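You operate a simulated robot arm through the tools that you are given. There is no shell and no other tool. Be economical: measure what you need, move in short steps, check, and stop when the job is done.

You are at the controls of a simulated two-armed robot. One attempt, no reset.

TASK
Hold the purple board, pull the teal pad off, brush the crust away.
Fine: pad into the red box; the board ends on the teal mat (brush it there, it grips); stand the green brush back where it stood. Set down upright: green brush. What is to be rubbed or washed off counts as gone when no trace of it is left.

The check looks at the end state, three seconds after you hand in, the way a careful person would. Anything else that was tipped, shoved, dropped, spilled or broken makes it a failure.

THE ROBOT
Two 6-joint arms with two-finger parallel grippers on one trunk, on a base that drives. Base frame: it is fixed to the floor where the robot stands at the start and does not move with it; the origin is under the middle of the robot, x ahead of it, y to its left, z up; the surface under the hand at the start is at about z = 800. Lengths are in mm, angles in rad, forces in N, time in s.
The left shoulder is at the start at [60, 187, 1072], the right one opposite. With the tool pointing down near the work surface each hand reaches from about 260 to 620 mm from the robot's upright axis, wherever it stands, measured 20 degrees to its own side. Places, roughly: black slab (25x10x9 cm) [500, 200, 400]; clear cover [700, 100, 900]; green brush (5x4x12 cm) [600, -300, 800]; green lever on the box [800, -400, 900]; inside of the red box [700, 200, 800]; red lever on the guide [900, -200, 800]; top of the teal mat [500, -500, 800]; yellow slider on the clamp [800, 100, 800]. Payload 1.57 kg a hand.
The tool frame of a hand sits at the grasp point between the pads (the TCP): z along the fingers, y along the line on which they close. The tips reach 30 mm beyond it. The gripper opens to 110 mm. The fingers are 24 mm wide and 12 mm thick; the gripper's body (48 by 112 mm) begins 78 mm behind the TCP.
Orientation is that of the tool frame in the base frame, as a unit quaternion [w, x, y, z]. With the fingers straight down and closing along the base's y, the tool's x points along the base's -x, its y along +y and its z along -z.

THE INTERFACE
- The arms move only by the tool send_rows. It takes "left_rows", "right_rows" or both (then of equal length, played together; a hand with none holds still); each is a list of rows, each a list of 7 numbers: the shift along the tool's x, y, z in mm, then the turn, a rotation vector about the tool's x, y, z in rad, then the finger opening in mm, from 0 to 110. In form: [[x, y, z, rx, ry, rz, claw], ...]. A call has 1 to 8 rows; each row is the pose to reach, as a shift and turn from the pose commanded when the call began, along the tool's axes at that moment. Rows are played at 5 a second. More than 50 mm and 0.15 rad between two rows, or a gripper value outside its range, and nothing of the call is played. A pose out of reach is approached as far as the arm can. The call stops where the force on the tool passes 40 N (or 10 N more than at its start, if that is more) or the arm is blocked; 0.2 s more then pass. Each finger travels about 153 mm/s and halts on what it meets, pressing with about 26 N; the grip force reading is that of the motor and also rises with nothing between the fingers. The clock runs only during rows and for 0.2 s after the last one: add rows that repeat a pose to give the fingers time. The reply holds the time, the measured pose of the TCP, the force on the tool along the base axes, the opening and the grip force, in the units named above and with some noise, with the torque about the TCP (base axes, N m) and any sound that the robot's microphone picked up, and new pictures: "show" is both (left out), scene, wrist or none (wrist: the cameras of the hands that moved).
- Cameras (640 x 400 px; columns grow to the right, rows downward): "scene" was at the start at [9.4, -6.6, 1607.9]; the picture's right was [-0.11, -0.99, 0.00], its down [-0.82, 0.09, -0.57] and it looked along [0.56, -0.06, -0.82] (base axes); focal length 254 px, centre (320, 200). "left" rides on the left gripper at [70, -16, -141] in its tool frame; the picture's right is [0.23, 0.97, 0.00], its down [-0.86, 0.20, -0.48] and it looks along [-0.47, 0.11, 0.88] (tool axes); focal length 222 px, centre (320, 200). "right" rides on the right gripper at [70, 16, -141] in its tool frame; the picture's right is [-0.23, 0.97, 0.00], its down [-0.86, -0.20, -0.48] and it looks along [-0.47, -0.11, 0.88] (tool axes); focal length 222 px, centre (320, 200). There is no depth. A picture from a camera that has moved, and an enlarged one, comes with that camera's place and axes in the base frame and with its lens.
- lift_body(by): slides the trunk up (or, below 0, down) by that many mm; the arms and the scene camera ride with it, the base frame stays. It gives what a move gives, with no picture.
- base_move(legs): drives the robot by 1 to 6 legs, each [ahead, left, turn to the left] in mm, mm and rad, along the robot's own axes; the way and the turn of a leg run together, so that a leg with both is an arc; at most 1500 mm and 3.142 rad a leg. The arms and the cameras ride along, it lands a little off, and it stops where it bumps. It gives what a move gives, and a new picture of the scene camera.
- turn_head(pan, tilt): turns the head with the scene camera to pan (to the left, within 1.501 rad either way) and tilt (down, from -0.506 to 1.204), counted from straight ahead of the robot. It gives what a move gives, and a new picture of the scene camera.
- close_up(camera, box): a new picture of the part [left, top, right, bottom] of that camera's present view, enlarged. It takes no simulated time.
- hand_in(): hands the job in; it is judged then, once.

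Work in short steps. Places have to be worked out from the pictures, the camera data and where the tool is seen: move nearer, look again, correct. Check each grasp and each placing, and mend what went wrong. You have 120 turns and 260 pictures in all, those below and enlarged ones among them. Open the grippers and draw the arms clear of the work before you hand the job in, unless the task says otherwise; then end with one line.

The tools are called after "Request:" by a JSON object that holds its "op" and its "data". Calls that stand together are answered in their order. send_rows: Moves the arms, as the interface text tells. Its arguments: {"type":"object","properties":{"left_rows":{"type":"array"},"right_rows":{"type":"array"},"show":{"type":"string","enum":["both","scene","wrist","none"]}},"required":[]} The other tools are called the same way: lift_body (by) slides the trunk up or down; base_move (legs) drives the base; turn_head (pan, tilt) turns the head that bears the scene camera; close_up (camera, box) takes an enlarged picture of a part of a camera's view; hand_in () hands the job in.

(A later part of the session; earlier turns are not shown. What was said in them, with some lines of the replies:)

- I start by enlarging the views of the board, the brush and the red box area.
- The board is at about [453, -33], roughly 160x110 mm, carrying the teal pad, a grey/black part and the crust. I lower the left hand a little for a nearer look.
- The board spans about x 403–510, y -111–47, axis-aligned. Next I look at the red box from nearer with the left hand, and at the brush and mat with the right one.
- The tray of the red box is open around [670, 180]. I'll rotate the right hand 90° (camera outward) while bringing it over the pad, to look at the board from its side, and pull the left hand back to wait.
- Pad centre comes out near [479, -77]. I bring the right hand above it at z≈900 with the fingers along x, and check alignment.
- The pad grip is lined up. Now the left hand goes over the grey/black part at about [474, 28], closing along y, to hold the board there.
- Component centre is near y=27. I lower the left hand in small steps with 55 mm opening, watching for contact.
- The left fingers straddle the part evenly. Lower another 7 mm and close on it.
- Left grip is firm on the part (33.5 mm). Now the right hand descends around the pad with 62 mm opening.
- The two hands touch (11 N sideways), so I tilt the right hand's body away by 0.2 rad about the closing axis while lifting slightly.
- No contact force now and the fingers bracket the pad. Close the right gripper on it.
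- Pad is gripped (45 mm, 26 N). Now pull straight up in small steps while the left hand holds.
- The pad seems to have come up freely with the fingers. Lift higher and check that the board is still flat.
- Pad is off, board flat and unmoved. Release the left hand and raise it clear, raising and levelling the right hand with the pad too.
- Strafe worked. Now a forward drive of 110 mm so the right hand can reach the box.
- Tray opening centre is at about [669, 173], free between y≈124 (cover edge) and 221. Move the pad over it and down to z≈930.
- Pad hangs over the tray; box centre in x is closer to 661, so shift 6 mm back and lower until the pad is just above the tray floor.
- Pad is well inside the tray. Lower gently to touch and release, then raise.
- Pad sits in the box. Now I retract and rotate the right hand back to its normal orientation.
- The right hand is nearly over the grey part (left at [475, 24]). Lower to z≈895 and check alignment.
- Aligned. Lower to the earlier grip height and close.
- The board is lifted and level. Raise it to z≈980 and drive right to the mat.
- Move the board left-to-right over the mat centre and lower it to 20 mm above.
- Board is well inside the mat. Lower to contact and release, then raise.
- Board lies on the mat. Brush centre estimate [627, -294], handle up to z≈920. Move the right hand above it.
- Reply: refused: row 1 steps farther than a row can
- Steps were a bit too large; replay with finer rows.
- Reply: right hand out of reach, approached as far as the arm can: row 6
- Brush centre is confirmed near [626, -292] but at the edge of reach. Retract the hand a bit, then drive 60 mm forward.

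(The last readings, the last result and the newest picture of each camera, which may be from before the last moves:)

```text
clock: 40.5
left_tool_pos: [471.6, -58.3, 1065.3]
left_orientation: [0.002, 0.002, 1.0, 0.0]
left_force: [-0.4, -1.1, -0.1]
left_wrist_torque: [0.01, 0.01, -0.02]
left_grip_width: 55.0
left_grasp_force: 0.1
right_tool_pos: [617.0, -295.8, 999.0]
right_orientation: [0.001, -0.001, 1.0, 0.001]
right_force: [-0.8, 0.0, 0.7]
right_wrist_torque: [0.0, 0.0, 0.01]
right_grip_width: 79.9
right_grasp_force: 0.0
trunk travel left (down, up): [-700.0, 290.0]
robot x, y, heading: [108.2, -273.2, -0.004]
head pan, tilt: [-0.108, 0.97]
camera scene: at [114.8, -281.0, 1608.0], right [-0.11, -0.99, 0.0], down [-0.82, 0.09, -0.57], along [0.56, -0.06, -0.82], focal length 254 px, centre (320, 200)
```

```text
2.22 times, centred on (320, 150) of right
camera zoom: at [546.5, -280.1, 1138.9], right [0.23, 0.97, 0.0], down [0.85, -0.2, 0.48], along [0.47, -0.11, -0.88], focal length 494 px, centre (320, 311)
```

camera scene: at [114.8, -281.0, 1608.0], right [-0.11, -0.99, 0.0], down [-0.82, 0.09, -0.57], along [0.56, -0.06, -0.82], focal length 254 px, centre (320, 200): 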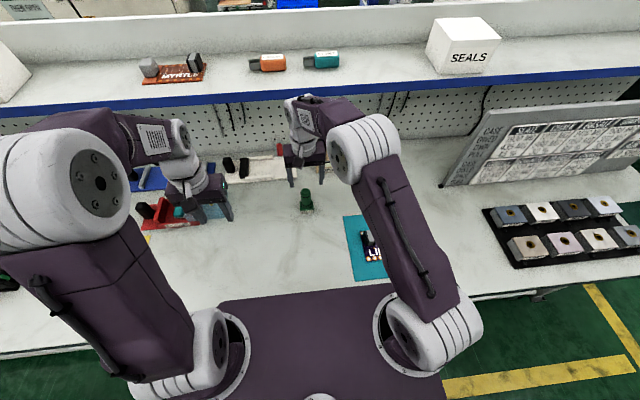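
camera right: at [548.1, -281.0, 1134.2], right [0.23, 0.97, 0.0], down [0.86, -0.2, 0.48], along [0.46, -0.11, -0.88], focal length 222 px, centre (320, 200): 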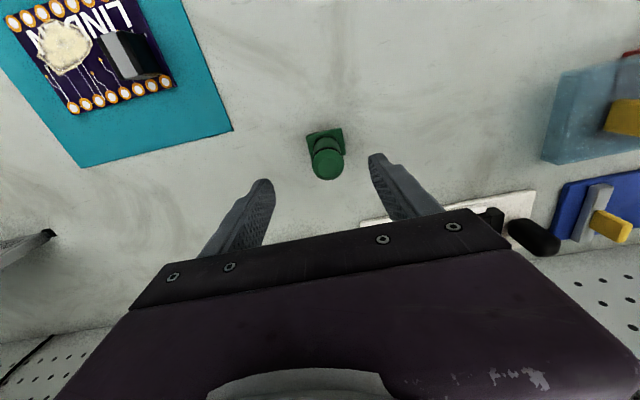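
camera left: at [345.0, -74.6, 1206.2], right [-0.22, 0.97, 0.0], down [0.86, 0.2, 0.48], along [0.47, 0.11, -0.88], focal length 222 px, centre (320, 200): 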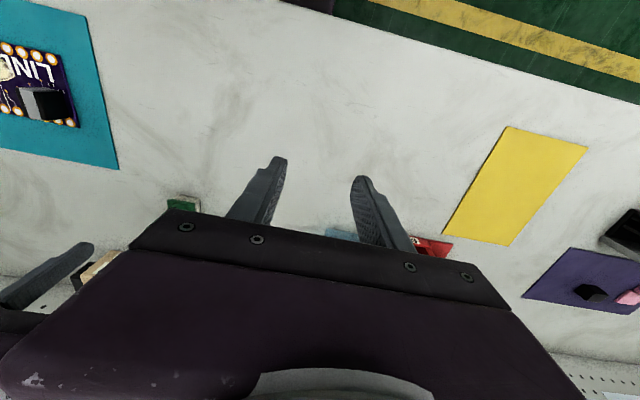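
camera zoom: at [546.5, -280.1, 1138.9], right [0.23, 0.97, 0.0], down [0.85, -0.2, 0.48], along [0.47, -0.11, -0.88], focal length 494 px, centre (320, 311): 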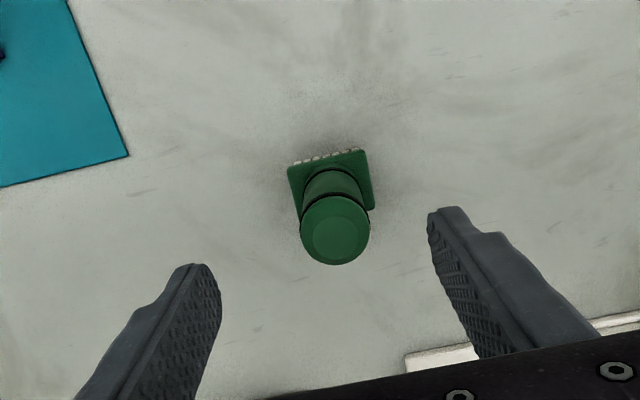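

Descend around the handle to z≈885.

Request:
{"op": "send_rows", "data": {"right_rows": [[-9, 5, 30, 0, 0, 0, 80], [-9, 5, 65, 0, 0, 0, 75], [-9, 5, 95, 0, 0, 0, 70], [-9, 5, 114, 0, 0, 0, 65]], "show": "wrist"}}

Request:
{"op": "close_up", "data": {"camera": "scene", "box": [260, 150, 360, 230]}}

```text
clock: 41.5
left_tool_pos: [474.0, -57.4, 1065.1]
left_orientation: [0.001, 0.002, 1.0, 0.0]
left_force: [0.6, 0.7, -0.1]
left_wrist_torque: [0.0, -0.02, 0.0]
left_grip_width: 55.3
left_grasp_force: 0.1
right_tool_pos: [624.4, -289.4, 883.8]
right_orientation: [0.001, -0.001, 1.0, 0.0]
right_force: [-0.4, -0.4, -0.9]
right_wrist_torque: [0.02, 0.0, 0.0]
right_grip_width: 65.2
right_grasp_force: 0.0
trunk travel left (down, up): [-700.0, 290.0]
robot x, y, heading: [104.0, -276.5, -0.002]
head pan, tilt: [-0.108, 0.97]
camera right: at [555.2, -273.6, 1023.8], right [0.23, 0.97, 0.0], down [0.85, -0.2, 0.48], along [0.47, -0.11, -0.88], focal length 222 px, centre (320, 200)
```

right: 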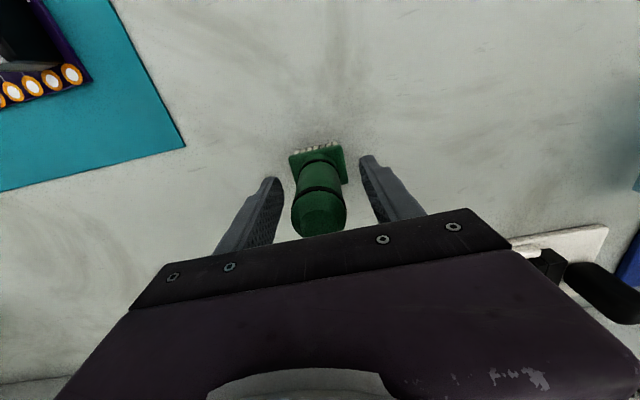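

```text
5.00 times, centred on (310, 190) of scene
camera zoom: at [117.6, -280.9, 1608.0], right [-0.11, -0.99, 0.0], down [-0.82, 0.09, -0.57], along [0.56, -0.06, -0.82], focal length 1271 px, centre (370, 250)
```

zoom: 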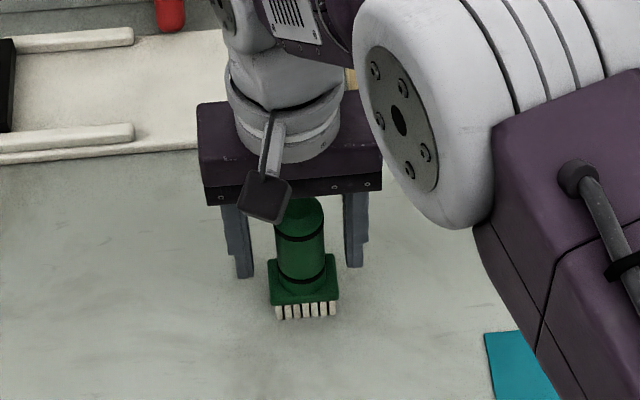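

Fingers straddle the handle evenly. Close the gripper.

Request:
{"op": "send_rows", "data": {"right_rows": [[0, 0, 0, 0, 0, 0, 50], [0, 0, 0, 0, 0, 0, 30], [0, 0, 0, 0, 0, 0, 20], [0, 0, 0, 0, 0, 0, 20]], "show": "wrist"}}

Request:
{"op": "close_up", "data": {"camera": "scene", "box": [260, 150, 360, 230]}}

```text
clock: 42.5
left_tool_pos: [473.9, -58.4, 1065.0]
left_orientation: [0.001, 0.002, 1.0, 0.0]
left_force: [-0.4, 0.2, 0.4]
left_wrist_torque: [0.0, 0.01, 0.01]
left_grip_width: 55.0
left_grasp_force: 0.1
right_tool_pos: [626.2, -288.0, 883.7]
right_orientation: [0.001, -0.001, 1.0, 0.0]
right_force: [0.2, 0.9, -0.3]
right_wrist_torque: [-0.01, 0.01, -0.02]
right_grip_width: 33.0
right_grasp_force: 26.1
trunk travel left (down, up): [-700.0, 290.0]
robot x, y, heading: [107.0, -272.7, -0.003]
head pan, tilt: [-0.108, 0.97]
camera right: at [555.6, -273.7, 1023.8], right [0.23, 0.97, 0.0], down [0.86, -0.2, 0.48], along [0.47, -0.11, -0.88], focal length 222 px, centre (320, 200)
```

right: 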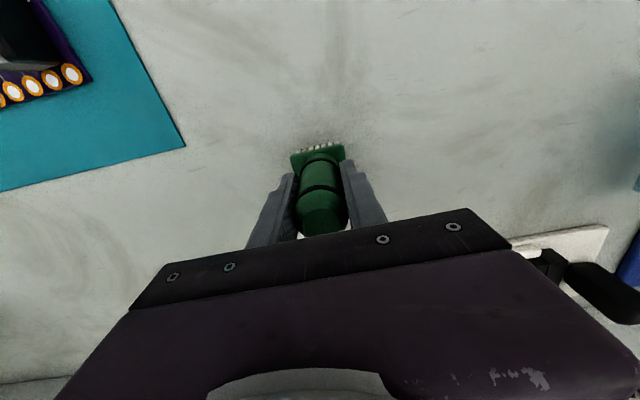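

```text
5.00 times, centred on (310, 190) of scene
camera zoom: at [118.3, -280.9, 1607.9], right [-0.11, -0.99, 0.0], down [-0.82, 0.09, -0.57], along [0.56, -0.06, -0.82], focal length 1271 px, centre (370, 250)
```

zoom: 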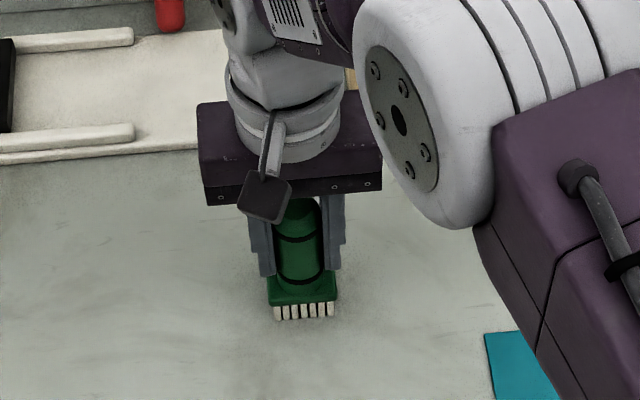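

Firm grip (TCP [626, -288.5, 883.7] – the place to return to). Lift and carry the brush toward the crust, around [440, -575].

Request:
{"op": "send_rows", "data": {"right_rows": [[0, 0, -30, 0, 0, 0, 20], [0, 0, -65, 0, 0, 0, 20], [0, 0, -95, 0, 0, 0, 20], [25, -40, -95, 0, 0, 0, 20], [50, -80, -95, 0, 0, 0, 20], [75, -120, -95, 0, 0, 0, 20], [100, -160, -95, 0, 0, 0, 20], [125, -200, -95, 0, 0, 0, 20]], "show": "none"}}

Request:
{"op": "send_rows", "data": {"right_rows": [[20, -30, 0, 0, 0, 0, 20], [40, -60, 0, 0, 0, 0, 20], [61, -87, 20, 0, 0, 0, 20], [61, -87, 50, 0, 0, 0, 20]]}}

Request:
{"op": "close_up", "data": {"camera": "scene", "box": [320, 190, 460, 290]}}

Request:
{"op": "close_up", "data": {"camera": "right", "box": [200, 60, 440, 240]}}

```text
clock: 44.3
left_tool_pos: [473.5, -58.3, 1065.1]
left_orientation: [0.001, 0.002, 1.0, 0.002]
left_force: [-0.5, 0.1, -0.1]
left_wrist_torque: [-0.01, -0.01, 0.01]
left_grip_width: 54.9
left_grasp_force: 0.1
right_tool_pos: [498.8, -493.7, 976.7]
right_orientation: [0.001, -0.001, 1.0, 0.001]
right_force: [-0.7, 0.0, -0.5]
right_wrist_torque: [0.0, -0.03, 0.0]
right_grip_width: 32.8
right_grasp_force: 25.6
trunk travel left (down, up): [-700.0, 290.0]
robot x, y, heading: [106.2, -274.6, -0.007]
head pan, tilt: [-0.108, 0.97]
```

```text
clock: 45.3
left_tool_pos: [475.2, -59.3, 1063.1]
left_orientation: [0.0, 0.001, 1.0, 0.001]
left_force: [-0.7, 0.0, 0.3]
left_wrist_torque: [0.02, 0.02, -0.02]
left_grip_width: 55.0
left_grasp_force: 0.0
right_tool_pos: [442.1, -575.8, 929.5]
right_orientation: [0.0, -0.001, 1.0, 0.0]
right_force: [-0.5, 0.5, -1.4]
right_wrist_torque: [0.02, 0.0, -0.02]
right_grip_width: 32.9
right_grasp_force: 26.0
trunk travel left (down, up): [-700.0, 290.0]
robot x, y, heading: [111.1, -275.2, -0.01]
head pan, tilt: [-0.108, 0.97]
camera scene: at [119.7, -281.6, 1607.9], right [-0.11, -0.99, 0.0], down [-0.82, 0.09, -0.56], along [0.56, -0.06, -0.83], focal length 254 px, centre (320, 200)
camera right: at [372.4, -561.1, 1070.4], right [0.23, 0.97, 0.0], down [0.86, -0.2, 0.48], along [0.47, -0.11, -0.88], focal length 222 px, centre (320, 200)
```

scene: 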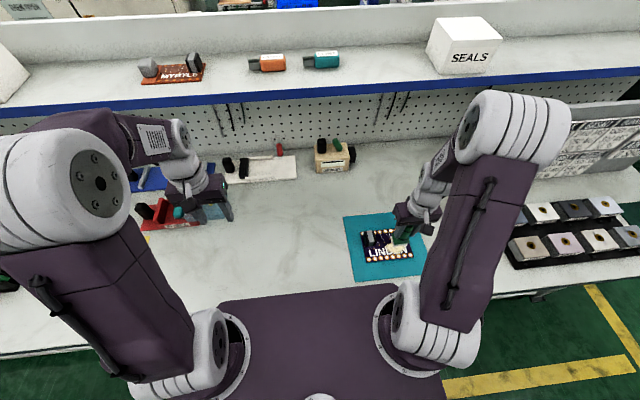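
right: 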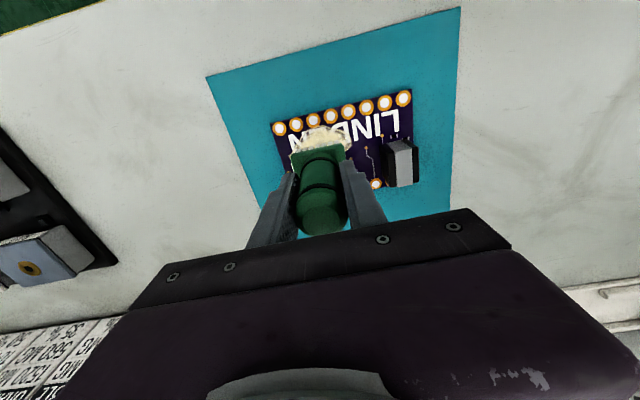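

```text
4.00 times, centred on (390, 240) of scene
camera zoom: at [119.7, -281.6, 1607.9], right [-0.11, -0.99, 0.0], down [-0.82, 0.09, -0.56], along [0.56, -0.06, -0.83], focal length 1017 px, centre (40, 40)
```

zoom: 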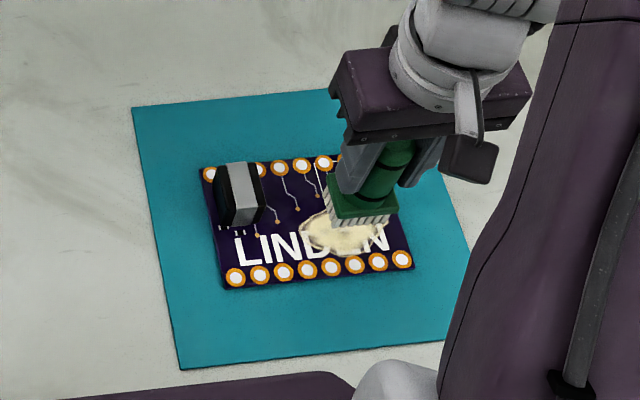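

```text
2.22 times, centred on (320, 150) of right
camera zoom: at [372.4, -561.1, 1070.4], right [0.23, 0.97, 0.0], down [0.86, -0.2, 0.48], along [0.47, -0.11, -0.88], focal length 494 px, centre (320, 311)
```

zoom: 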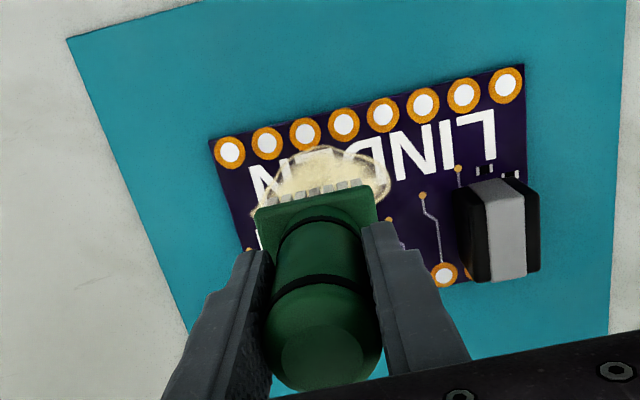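

Brush is centred over the crust. Lower gently to find contact.

Request:
{"op": "send_rows", "data": {"right_rows": [[0, 0, 20, 0, 0, 0, 20], [0, 0, 28, 0, 0, 0, 20], [0, 0, 32, 0, 0, 0, 20], [0, 0, 35, 0, 0, 0, 20], [0, 0, 37, 0, 0, 0, 20]], "show": "none"}}

Request:
{"op": "close_up", "data": {"camera": "scene", "box": [360, 210, 440, 270]}}

```text
clock: 46.5
left_tool_pos: [472.9, -57.9, 1065.0]
left_orientation: [0.001, 0.002, 1.0, 0.0]
left_force: [0.1, 0.0, 0.0]
left_wrist_torque: [0.01, 0.04, 0.03]
left_grip_width: 55.0
left_grasp_force: 0.0
right_tool_pos: [440.7, -576.2, 890.9]
right_orientation: [0.0, -0.001, 1.0, 0.0]
right_force: [0.0, 1.8, 19.0]
right_wrist_torque: [0.43, -0.17, 0.08]
right_grip_width: 33.1
right_grasp_force: 26.2
trunk travel left (down, up): [-700.0, 290.0]
robot x, y, heading: [112.2, -268.5, -0.003]
head pan, tilt: [-0.108, 0.97]
```

```text
6.67 times, centred on (400, 240) of scene
camera zoom: at [116.8, -279.5, 1608.1], right [-0.11, -0.99, 0.0], down [-0.82, 0.09, -0.57], along [0.56, -0.06, -0.82], focal length 1694 px, centre (-213, -67)
```

zoom: 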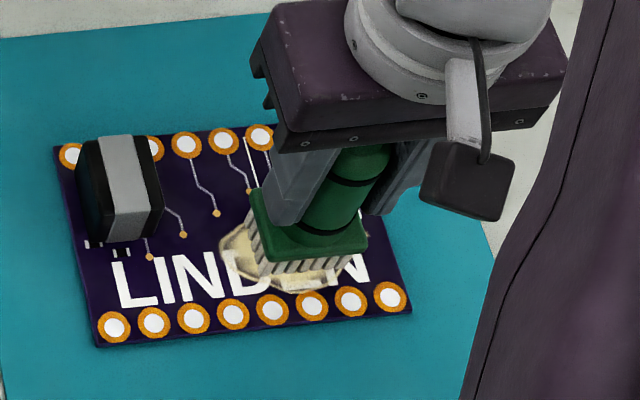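

Contact, 19 N. Ease up 1 mm and brush back and forth along y.

Request:
{"op": "send_rows", "data": {"right_rows": [[0, 0, -1, 0, 0, 0, 20], [0, 20, -1, 0, 0, 0, 20], [0, 33, -1, 0, 0, 0, 20], [0, 0, -1, 0, 0, 0, 20], [0, -35, -1, 0, 0, 0, 20], [0, 0, -1, 0, 0, 0, 20], [0, 33, -1, 0, 0, 0, 20], [0, 0, -1, 0, 0, 0, 20]], "show": "none"}}

Request:
{"op": "close_up", "data": {"camera": "scene", "box": [360, 210, 440, 270]}}

Request:
{"op": "close_up", "data": {"camera": "right", "box": [200, 60, 440, 240]}}

```text
clock: 48.3
left_tool_pos: [474.7, -60.5, 1064.7]
left_orientation: [0.001, 0.001, 1.0, 0.001]
left_force: [-0.8, -0.5, 0.0]
left_wrist_torque: [0.02, -0.03, -0.03]
left_grip_width: 55.1
left_grasp_force: 0.1
right_tool_pos: [442.3, -577.2, 894.4]
right_orientation: [0.0, -0.001, 1.0, 0.001]
right_force: [0.0, 0.5, -0.8]
right_wrist_torque: [0.05, 0.02, -0.02]
right_grip_width: 32.7
right_grasp_force: 26.1
trunk travel left (down, up): [-700.0, 290.0]
robot x, y, heading: [111.0, -275.4, -0.001]
head pan, tilt: [-0.108, 0.97]
```

```text
6.67 times, centred on (400, 240) of scene
camera zoom: at [117.9, -284.7, 1607.9], right [-0.11, -0.99, 0.0], down [-0.82, 0.09, -0.57], along [0.56, -0.06, -0.82], focal length 1694 px, centre (-213, -67)
```

zoom: 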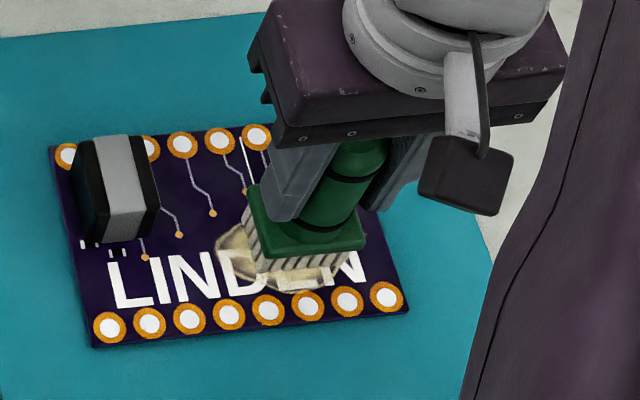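

```text
2.22 times, centred on (320, 150) of right
camera zoom: at [371.9, -562.8, 1034.8], right [0.23, 0.97, 0.0], down [0.86, -0.2, 0.48], along [0.47, -0.11, -0.88], focal length 494 px, centre (320, 311)
```

zoom: 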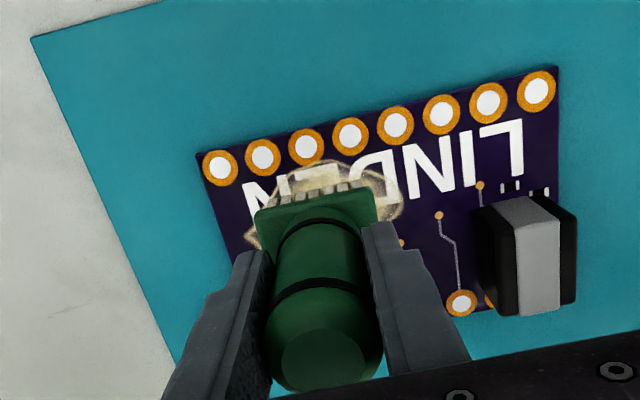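

The crust is thinning but contact went light. Press 1.5 mm further and brush with larger strokes, at a slightly nearer x too.

Request:
{"op": "send_rows", "data": {"right_rows": [[0, 0, 1.5, 0, 0, 0, 20], [10, 25, 1.5, 0, 0, 0, 20], [10, 36, 1.5, 0, 0, 0, 20], [10, 0, 1.5, 0, 0, 0, 20], [10, -38, 1.5, 0, 0, 0, 20], [-8, -38, 1.5, 0, 0, 0, 20], [-8, 0, 1.5, 0, 0, 0, 20], [-4, 34, 1.5, 0, 0, 0, 20]], "show": "none"}}

Request:
{"op": "send_rows", "data": {"right_rows": [[10, 0, 0, 0, 0, 0, 20], [20, 0, 0, 0, 0, 0, 20], [20, -30, 0, 0, 0, 0, 20], [20, -70, 0, 0, 0, 0, 20], [5, -70, 0, 0, 0, 0, 20], [5, -40, 0, 0, 0, 0, 20], [5, -36, -20, 0, 0, 0, 20], [0, -36, -50, 0, 0, 0, 20]], "show": "none"}}

Request:
{"op": "close_up", "data": {"camera": "scene", "box": [360, 210, 440, 270]}}

Request:
{"op": "close_up", "data": {"camera": "right", "box": [200, 60, 440, 240]}}

```text
clock: 50.1
left_tool_pos: [472.2, -57.9, 1065.0]
left_orientation: [0.001, 0.002, 1.0, -0.001]
left_force: [0.6, -0.3, -0.3]
left_wrist_torque: [-0.02, 0.01, 0.02]
left_grip_width: 55.0
left_grasp_force: 0.1
right_tool_pos: [447.4, -541.6, 891.5]
right_orientation: [0.001, 0.0, 1.0, -0.001]
right_force: [-0.7, -2.7, 9.0]
right_wrist_torque: [-0.3, 0.03, -0.09]
right_grip_width: 32.6
right_grasp_force: 25.5
trunk travel left (down, up): [-700.0, 290.0]
robot x, y, heading: [107.9, -275.0, -0.004]
head pan, tilt: [-0.108, 0.97]
```

```text
clock: 51.9
left_tool_pos: [472.2, -57.4, 1064.4]
left_orientation: [0.001, 0.002, 1.0, 0.0]
left_force: [0.2, 1.7, -0.4]
left_wrist_torque: [-0.01, 0.0, -0.01]
left_grip_width: 55.0
left_grasp_force: 0.0
right_tool_pos: [448.5, -578.2, 941.1]
right_orientation: [0.001, -0.001, 1.0, 0.0]
right_force: [-0.7, 0.3, -1.2]
right_wrist_torque: [0.02, 0.02, 0.01]
right_grip_width: 32.9
right_grasp_force: 25.8
trunk travel left (down, up): [-700.0, 290.0]
robot x, y, heading: [110.5, -272.6, -0.006]
head pan, tilt: [-0.108, 0.97]
```

```text
6.67 times, centred on (400, 240) of scene
camera zoom: at [117.0, -280.4, 1607.8], right [-0.11, -0.99, 0.0], down [-0.82, 0.09, -0.57], along [0.56, -0.06, -0.82], focal length 1694 px, centre (-213, -67)
```

zoom: 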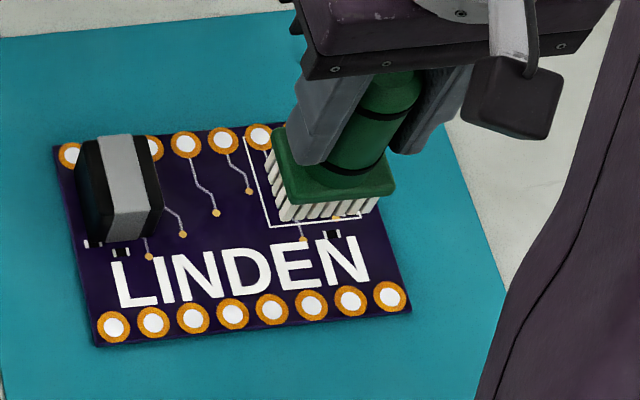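

```text
2.22 times, centred on (320, 150) of right
camera zoom: at [377.7, -563.0, 1081.5], right [0.23, 0.97, 0.0], down [0.86, -0.2, 0.48], along [0.47, -0.11, -0.88], focal length 494 px, centre (320, 311)
```

zoom: 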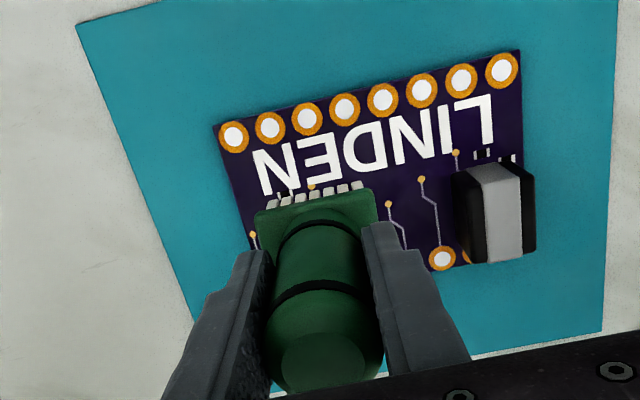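

The crust looks gone. Lift the brush away toward its place and inspect the whole board.

Request:
{"op": "send_rows", "data": {"right_rows": [[0, 0, -40, 0, 0, 0, 20], [-20, 40, -40, 0, 0, 0, 20], [-45, 75, -40, 0, 0, 0, 20], [-70, 110, -40, 0, 0, 0, 20], [-95, 150, -40, 0, 0, 0, 20], [-120, 185, -40, 0, 0, 0, 20], [-145, 220, -40, 0, 0, 0, 20], [-160, 255, -40, 0, 0, 0, 20]], "show": "none"}}

Request:
{"op": "close_up", "data": {"camera": "scene", "box": [350, 210, 430, 270]}}

Request:
{"op": "close_up", "data": {"camera": "right", "box": [0, 0, 320, 200]}}

```text
clock: 53.7
left_tool_pos: [474.6, -57.3, 1064.2]
left_orientation: [0.0, 0.002, 1.0, -0.001]
left_force: [0.3, -0.1, 0.1]
left_wrist_torque: [-0.02, 0.01, -0.04]
left_grip_width: 54.8
left_grasp_force: 0.0
right_tool_pos: [604.3, -322.9, 980.0]
right_orientation: [-0.001, -0.001, 1.0, 0.0]
right_force: [-0.1, 0.1, 0.1]
right_wrist_torque: [-0.01, 0.02, 0.0]
right_grip_width: 32.9
right_grasp_force: 26.1
trunk travel left (down, up): [-700.0, 290.0]
robot x, y, heading: [110.8, -273.5, -0.001]
head pan, tilt: [-0.108, 0.97]
```

```text
6.67 times, centred on (390, 240) of scene
camera zoom: at [119.0, -279.2, 1607.9], right [-0.11, -0.99, 0.0], down [-0.82, 0.09, -0.56], along [0.56, -0.06, -0.83], focal length 1694 px, centre (-147, -67)
```

zoom: 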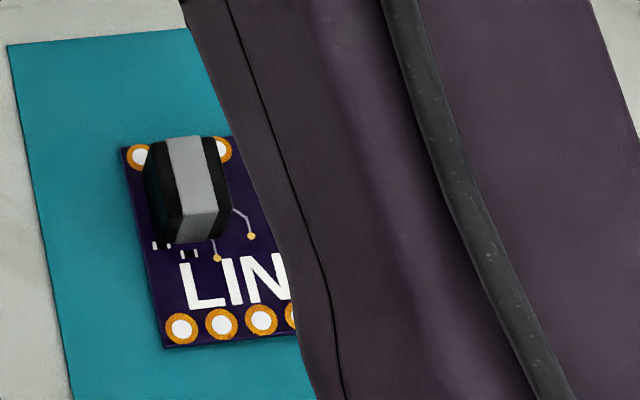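

```text
2.00 times, centred on (160, 100) of right
camera zoom: at [534.8, -307.5, 1121.3], right [0.23, 0.97, 0.0], down [0.86, -0.2, 0.48], along [0.47, -0.11, -0.88], focal length 444 px, centre (640, 400)
```

zoom: 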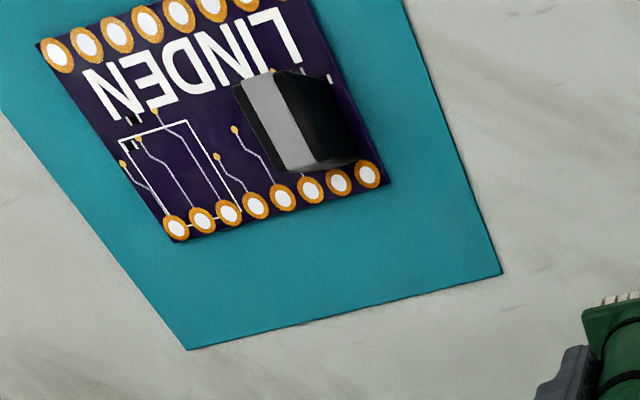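

Board is clean. Return the brush to its original spot: over [626, -288.5], then lower to just above the surface.

Request:
{"op": "send_rows", "data": {"right_rows": [[-10, 17, 0, 0, 0, 0, 20], [-22, 34.5, 10, 0, 0, 0, 20], [-22, 34.5, 45, 0, 0, 0, 20], [-22, 34.5, 75, 0, 0, 0, 20], [-22, 34.5, 88, 0, 0, 0, 20]], "show": "none"}}

Request:
{"op": "close_up", "data": {"camera": "scene", "box": [260, 150, 360, 230]}}

```text
clock: 54.9
left_tool_pos: [475.1, -58.8, 1064.6]
left_orientation: [0.0, 0.001, 1.0, 0.0]
left_force: [0.4, -0.5, 0.4]
left_wrist_torque: [0.04, 0.03, 0.02]
left_grip_width: 54.9
left_grasp_force: 0.2
right_tool_pos: [629.7, -291.3, 893.9]
right_orientation: [0.0, -0.001, 1.0, 0.0]
right_force: [-0.1, 0.0, -1.2]
right_wrist_torque: [0.02, 0.02, -0.03]
right_grip_width: 32.5
right_grasp_force: 26.4
trunk travel left (down, up): [-700.0, 290.0]
robot x, y, heading: [110.0, -273.4, -0.003]
head pan, tilt: [-0.108, 0.97]
```

```text
5.00 times, centred on (310, 190) of scene
camera zoom: at [118.5, -280.8, 1607.9], right [-0.11, -0.99, 0.0], down [-0.82, 0.09, -0.56], along [0.56, -0.06, -0.83], focal length 1271 px, centre (370, 250)
```

zoom: 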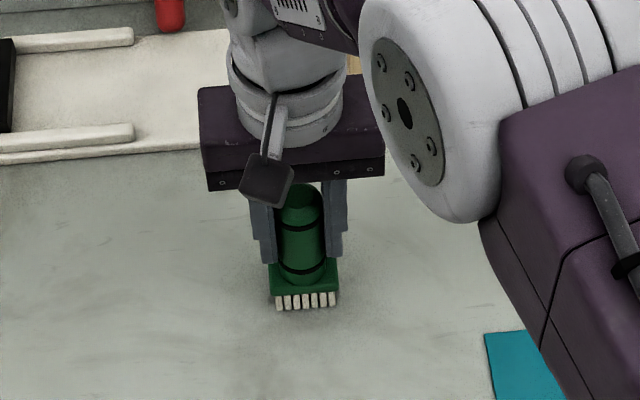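

About 10 mm above the surface; small correction and lower to contact.

Request:
{"op": "send_rows", "data": {"right_rows": [[2, 1.5, 5, 0, 0, 0, 20], [2, 1.5, 8, 0, 0, 0, 20], [2, 1.5, 10, 0, 0, 0, 20], [2, 1.5, 10.5, 0, 0, 0, 20]], "show": "none"}}

Request:
{"op": "close_up", "data": {"camera": "scene", "box": [260, 150, 360, 230]}}

```text
clock: 55.9
left_tool_pos: [473.3, -58.9, 1066.1]
left_orientation: [0.0, 0.001, 1.0, 0.0]
left_force: [0.0, 0.7, -0.1]
left_wrist_torque: [0.0, -0.01, 0.03]
left_grip_width: 55.1
left_grasp_force: 0.0
right_tool_pos: [625.7, -289.2, 883.6]
right_orientation: [0.003, -0.001, 1.0, 0.0]
right_force: [5.8, -2.6, 18.0]
right_wrist_torque: [-0.44, -0.33, 0.04]
right_grip_width: 32.9
right_grasp_force: 25.7
trunk travel left (down, up): [-700.0, 290.0]
robot x, y, heading: [112.6, -273.5, -0.002]
head pan, tilt: [-0.108, 0.97]
```

```text
5.00 times, centred on (310, 190) of scene
camera zoom: at [116.4, -281.5, 1608.0], right [-0.11, -0.99, 0.0], down [-0.82, 0.09, -0.57], along [0.56, -0.06, -0.82], focal length 1271 px, centre (370, 250)
```

zoom: 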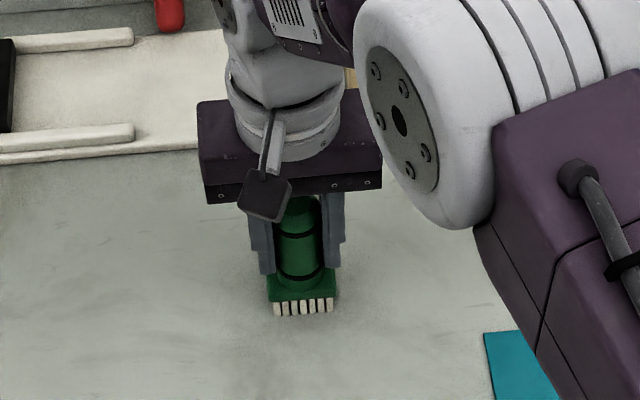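

Standing on the surface at its old place. Ease the pressure, open slowly, then raise clear.

Request:
{"op": "send_rows", "data": {"right_rows": [[0, 0, -1.2, 0, 0, 0, 20], [0, 0, -1.2, 0, 0, 0, 36], [0, 0, -1.2, 0, 0, 0, 50], [0, 0, -1.2, 0, 0, 0, 70], [0, 0, -1.2, 0, 0, 0, 76], [0, 0, -40, 0, 0, 0, 76], [0, 0, -85, 0, 0, 0, 76], [0, 0, -125, 0, 0, 0, 76]], "show": "none"}}

Request:
{"op": "close_up", "data": {"camera": "scene", "box": [260, 150, 360, 230]}}

Request:
{"op": "close_up", "data": {"camera": "right", "box": [200, 60, 440, 240]}}

```text
clock: 57.7
left_tool_pos: [472.9, -58.7, 1064.6]
left_orientation: [0.001, 0.002, 1.0, 0.0]
left_force: [0.2, -0.1, 0.6]
left_wrist_torque: [0.01, -0.02, -0.01]
left_grip_width: 54.9
left_grasp_force: 0.1
right_tool_pos: [626.9, -287.8, 1007.1]
right_orientation: [0.0, -0.001, 1.0, 0.0]
right_force: [-0.3, 0.2, 1.0]
right_wrist_torque: [0.02, 0.0, -0.01]
right_grip_width: 76.0
right_grasp_force: 0.1
trunk travel left (down, up): [-700.0, 290.0]
robot x, y, heading: [105.6, -272.7, -0.005]
head pan, tilt: [-0.108, 0.97]
```

```text
5.00 times, centred on (310, 190) of scene
camera zoom: at [117.8, -280.8, 1607.9], right [-0.11, -0.99, 0.0], down [-0.82, 0.09, -0.57], along [0.56, -0.06, -0.82], focal length 1271 px, centre (370, 250)
```

zoom: 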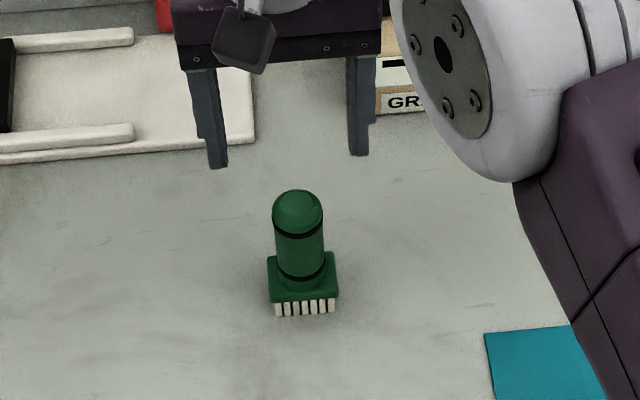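

```text
2.22 times, centred on (320, 150) of right
camera zoom: at [556.3, -272.3, 1147.9], right [0.23, 0.97, 0.0], down [0.86, -0.2, 0.48], along [0.47, -0.11, -0.88], focal length 494 px, centre (320, 311)
```

zoom: 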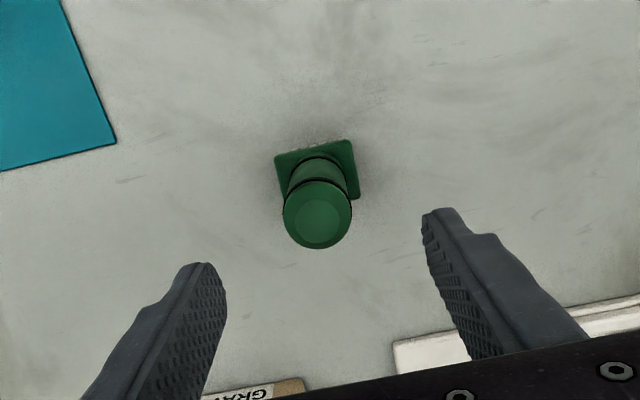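

The brush stands upright within a few mm of its old place. Draw both arms back and take a final overall look.

Request:
{"op": "send_rows", "data": {"right_rows": [[35, 0, -20, 0, 0, 0, 76], [75, 0, -40, 0, 0, 0, 76], [115, 0, -60, 0, 0, 0, 76], [155, 0, -80, 0, 0, 0, 76], [190, 0, -100, 0, 0, 0, 76]], "left_rows": [[20, 0, 0, 0, 0, 0, 80], [40, 10, 0, 0, 0, 0, 80], [60, 20, 0, 0, 0, 0, 80], [80, 30, 0, 0, 0, 0, 80], [80, 40, 0, 0, 0, 0, 80]], "show": "both"}}

Request:
{"op": "base_move", "data": {"legs": [[-110, 0, 0]]}}

Request:
{"op": "close_up", "data": {"camera": "scene", "box": [130, 130, 450, 290]}}

Request:
{"op": "close_up", "data": {"camera": "right", "box": [0, 0, 400, 250]}}

```text
clock: 58.9
left_tool_pos: [393.9, -18.3, 1064.6]
left_orientation: [0.002, 0.002, 1.0, 0.001]
left_force: [-0.8, -0.6, -0.7]
left_wrist_torque: [-0.03, 0.01, 0.02]
left_grip_width: 79.9
left_grasp_force: 0.1
right_tool_pos: [435.5, -291.5, 1107.1]
right_orientation: [0.0, -0.001, 1.0, 0.0]
right_force: [-0.8, 0.5, 0.0]
right_wrist_torque: [-0.01, -0.02, -0.01]
right_grip_width: 76.1
right_grasp_force: 0.0
trunk travel left (down, up): [-700.0, 290.0]
robot x, y, heading: [111.3, -273.4, -0.004]
head pan, tilt: [-0.108, 0.97]
camera scene: at [116.8, -281.0, 1607.9], right [-0.11, -0.99, 0.0], down [-0.82, 0.09, -0.57], along [0.56, -0.06, -0.82], focal length 254 px, centre (320, 200)
camera right: at [365.9, -277.3, 1247.0], right [0.23, 0.97, 0.0], down [0.85, -0.2, 0.48], along [0.47, -0.11, -0.88], focal length 222 px, centre (320, 200)
camera left: at [323.2, -33.5, 1206.3], right [-0.22, 0.97, 0.0], down [0.85, 0.2, 0.48], along [0.47, 0.11, -0.88], focal length 222 px, centre (320, 200)
```

scene: 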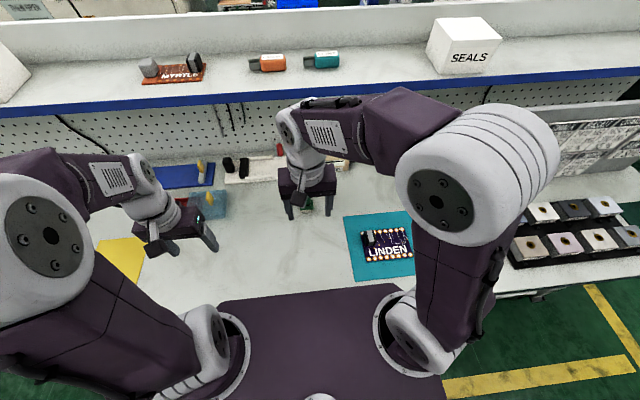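
right: 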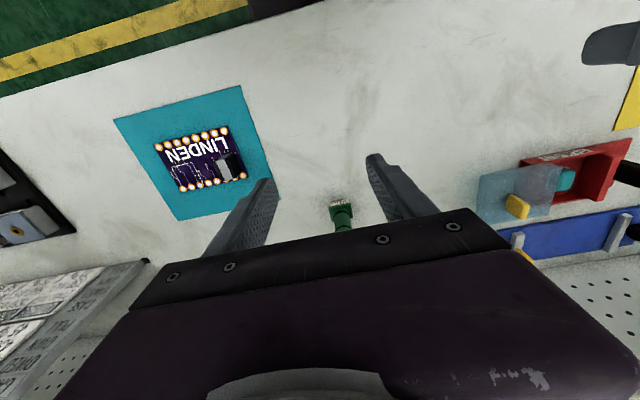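
left: 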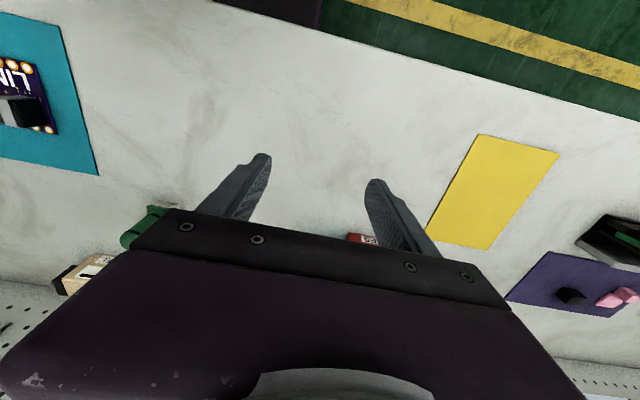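

```text
clock: 60.0
left_tool_pos: [285.4, -16.0, 1064.6]
left_orientation: [0.0, 0.002, 1.0, 0.0]
left_force: [-0.2, -0.5, 0.3]
left_wrist_torque: [0.01, 0.0, -0.02]
left_grip_width: 80.1
left_grasp_force: 0.0
right_tool_pos: [327.4, -292.1, 1106.9]
right_orientation: [0.0, 0.0, 1.0, 0.0]
right_force: [-0.3, -0.2, 0.2]
right_wrist_torque: [0.01, 0.04, 0.0]
right_grip_width: 76.1
right_grasp_force: 0.1
trunk travel left (down, up): [-700.0, 290.0]
robot x, y, heading: [-1.8, -271.2, -0.009]
head pan, tilt: [-0.108, 0.97]
camera scene: at [9.1, -280.5, 1607.9], right [-0.11, -0.99, 0.0], down [-0.82, 0.09, -0.56], along [0.56, -0.06, -0.83], focal length 254 px, centre (320, 200)
```

scene: 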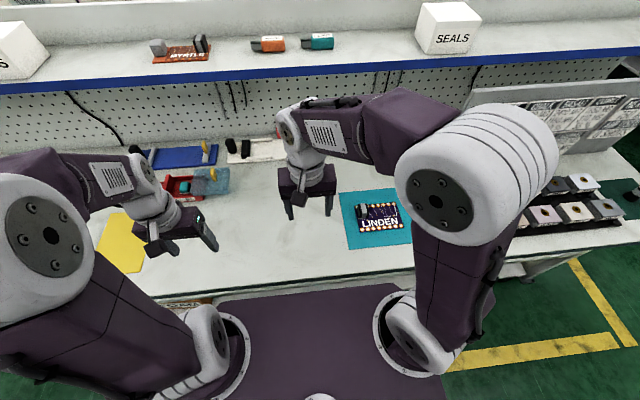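

```text
2.00 times, centred on (290, 210) of scene
camera zoom: at [9.1, -280.5, 1607.9], right [-0.11, -0.99, 0.0], down [-0.82, 0.09, -0.56], along [0.56, -0.06, -0.83], focal length 508 px, centre (380, 180)
```

zoom: 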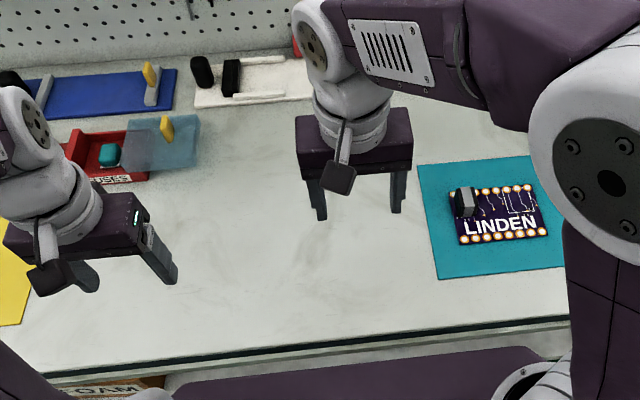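

```text
1.60 times, centred on (200, 125) of right
camera zoom: at [258.2, -276.7, 1246.4], right [0.23, 0.97, 0.0], down [0.86, -0.2, 0.48], along [0.47, -0.11, -0.88], focal length 355 px, centre (512, 320)
```

zoom: 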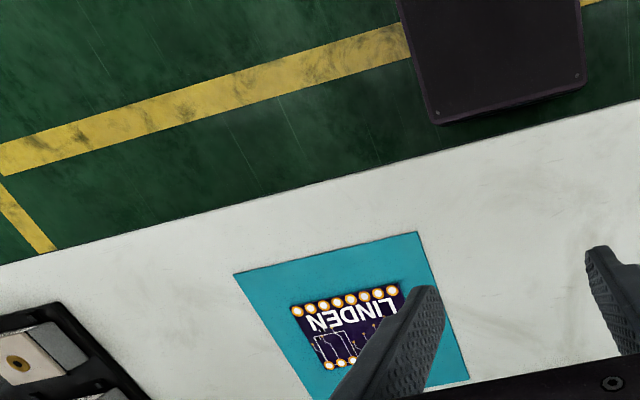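

One last magnified look at the board for traces of crust.

Request:
{"op": "close_up", "data": {"camera": "scene", "box": [350, 196, 410, 236]}}

```text
10.00 times, centred on (380, 216) of scene
camera zoom: at [9.1, -280.5, 1607.9], right [-0.11, -0.99, 0.0], down [-0.82, 0.09, -0.56], along [0.56, -0.06, -0.83], focal length 2542 px, centre (-280, 40)
```

zoom: 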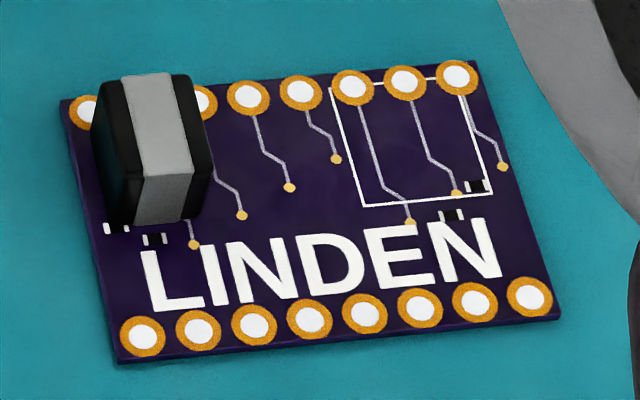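

The board is spotless on the mat, the pad is in the box and the brush is standing; I hand in.

Request:
{"op": "hand_in", "data": {}}

```text
The job is handed in.
```

The job is handed in: the teal pad is in the red box, the clean purple board lies on the teal mat with no crust left in the close-up, and the green brush stands upright within a few mm of where it was.
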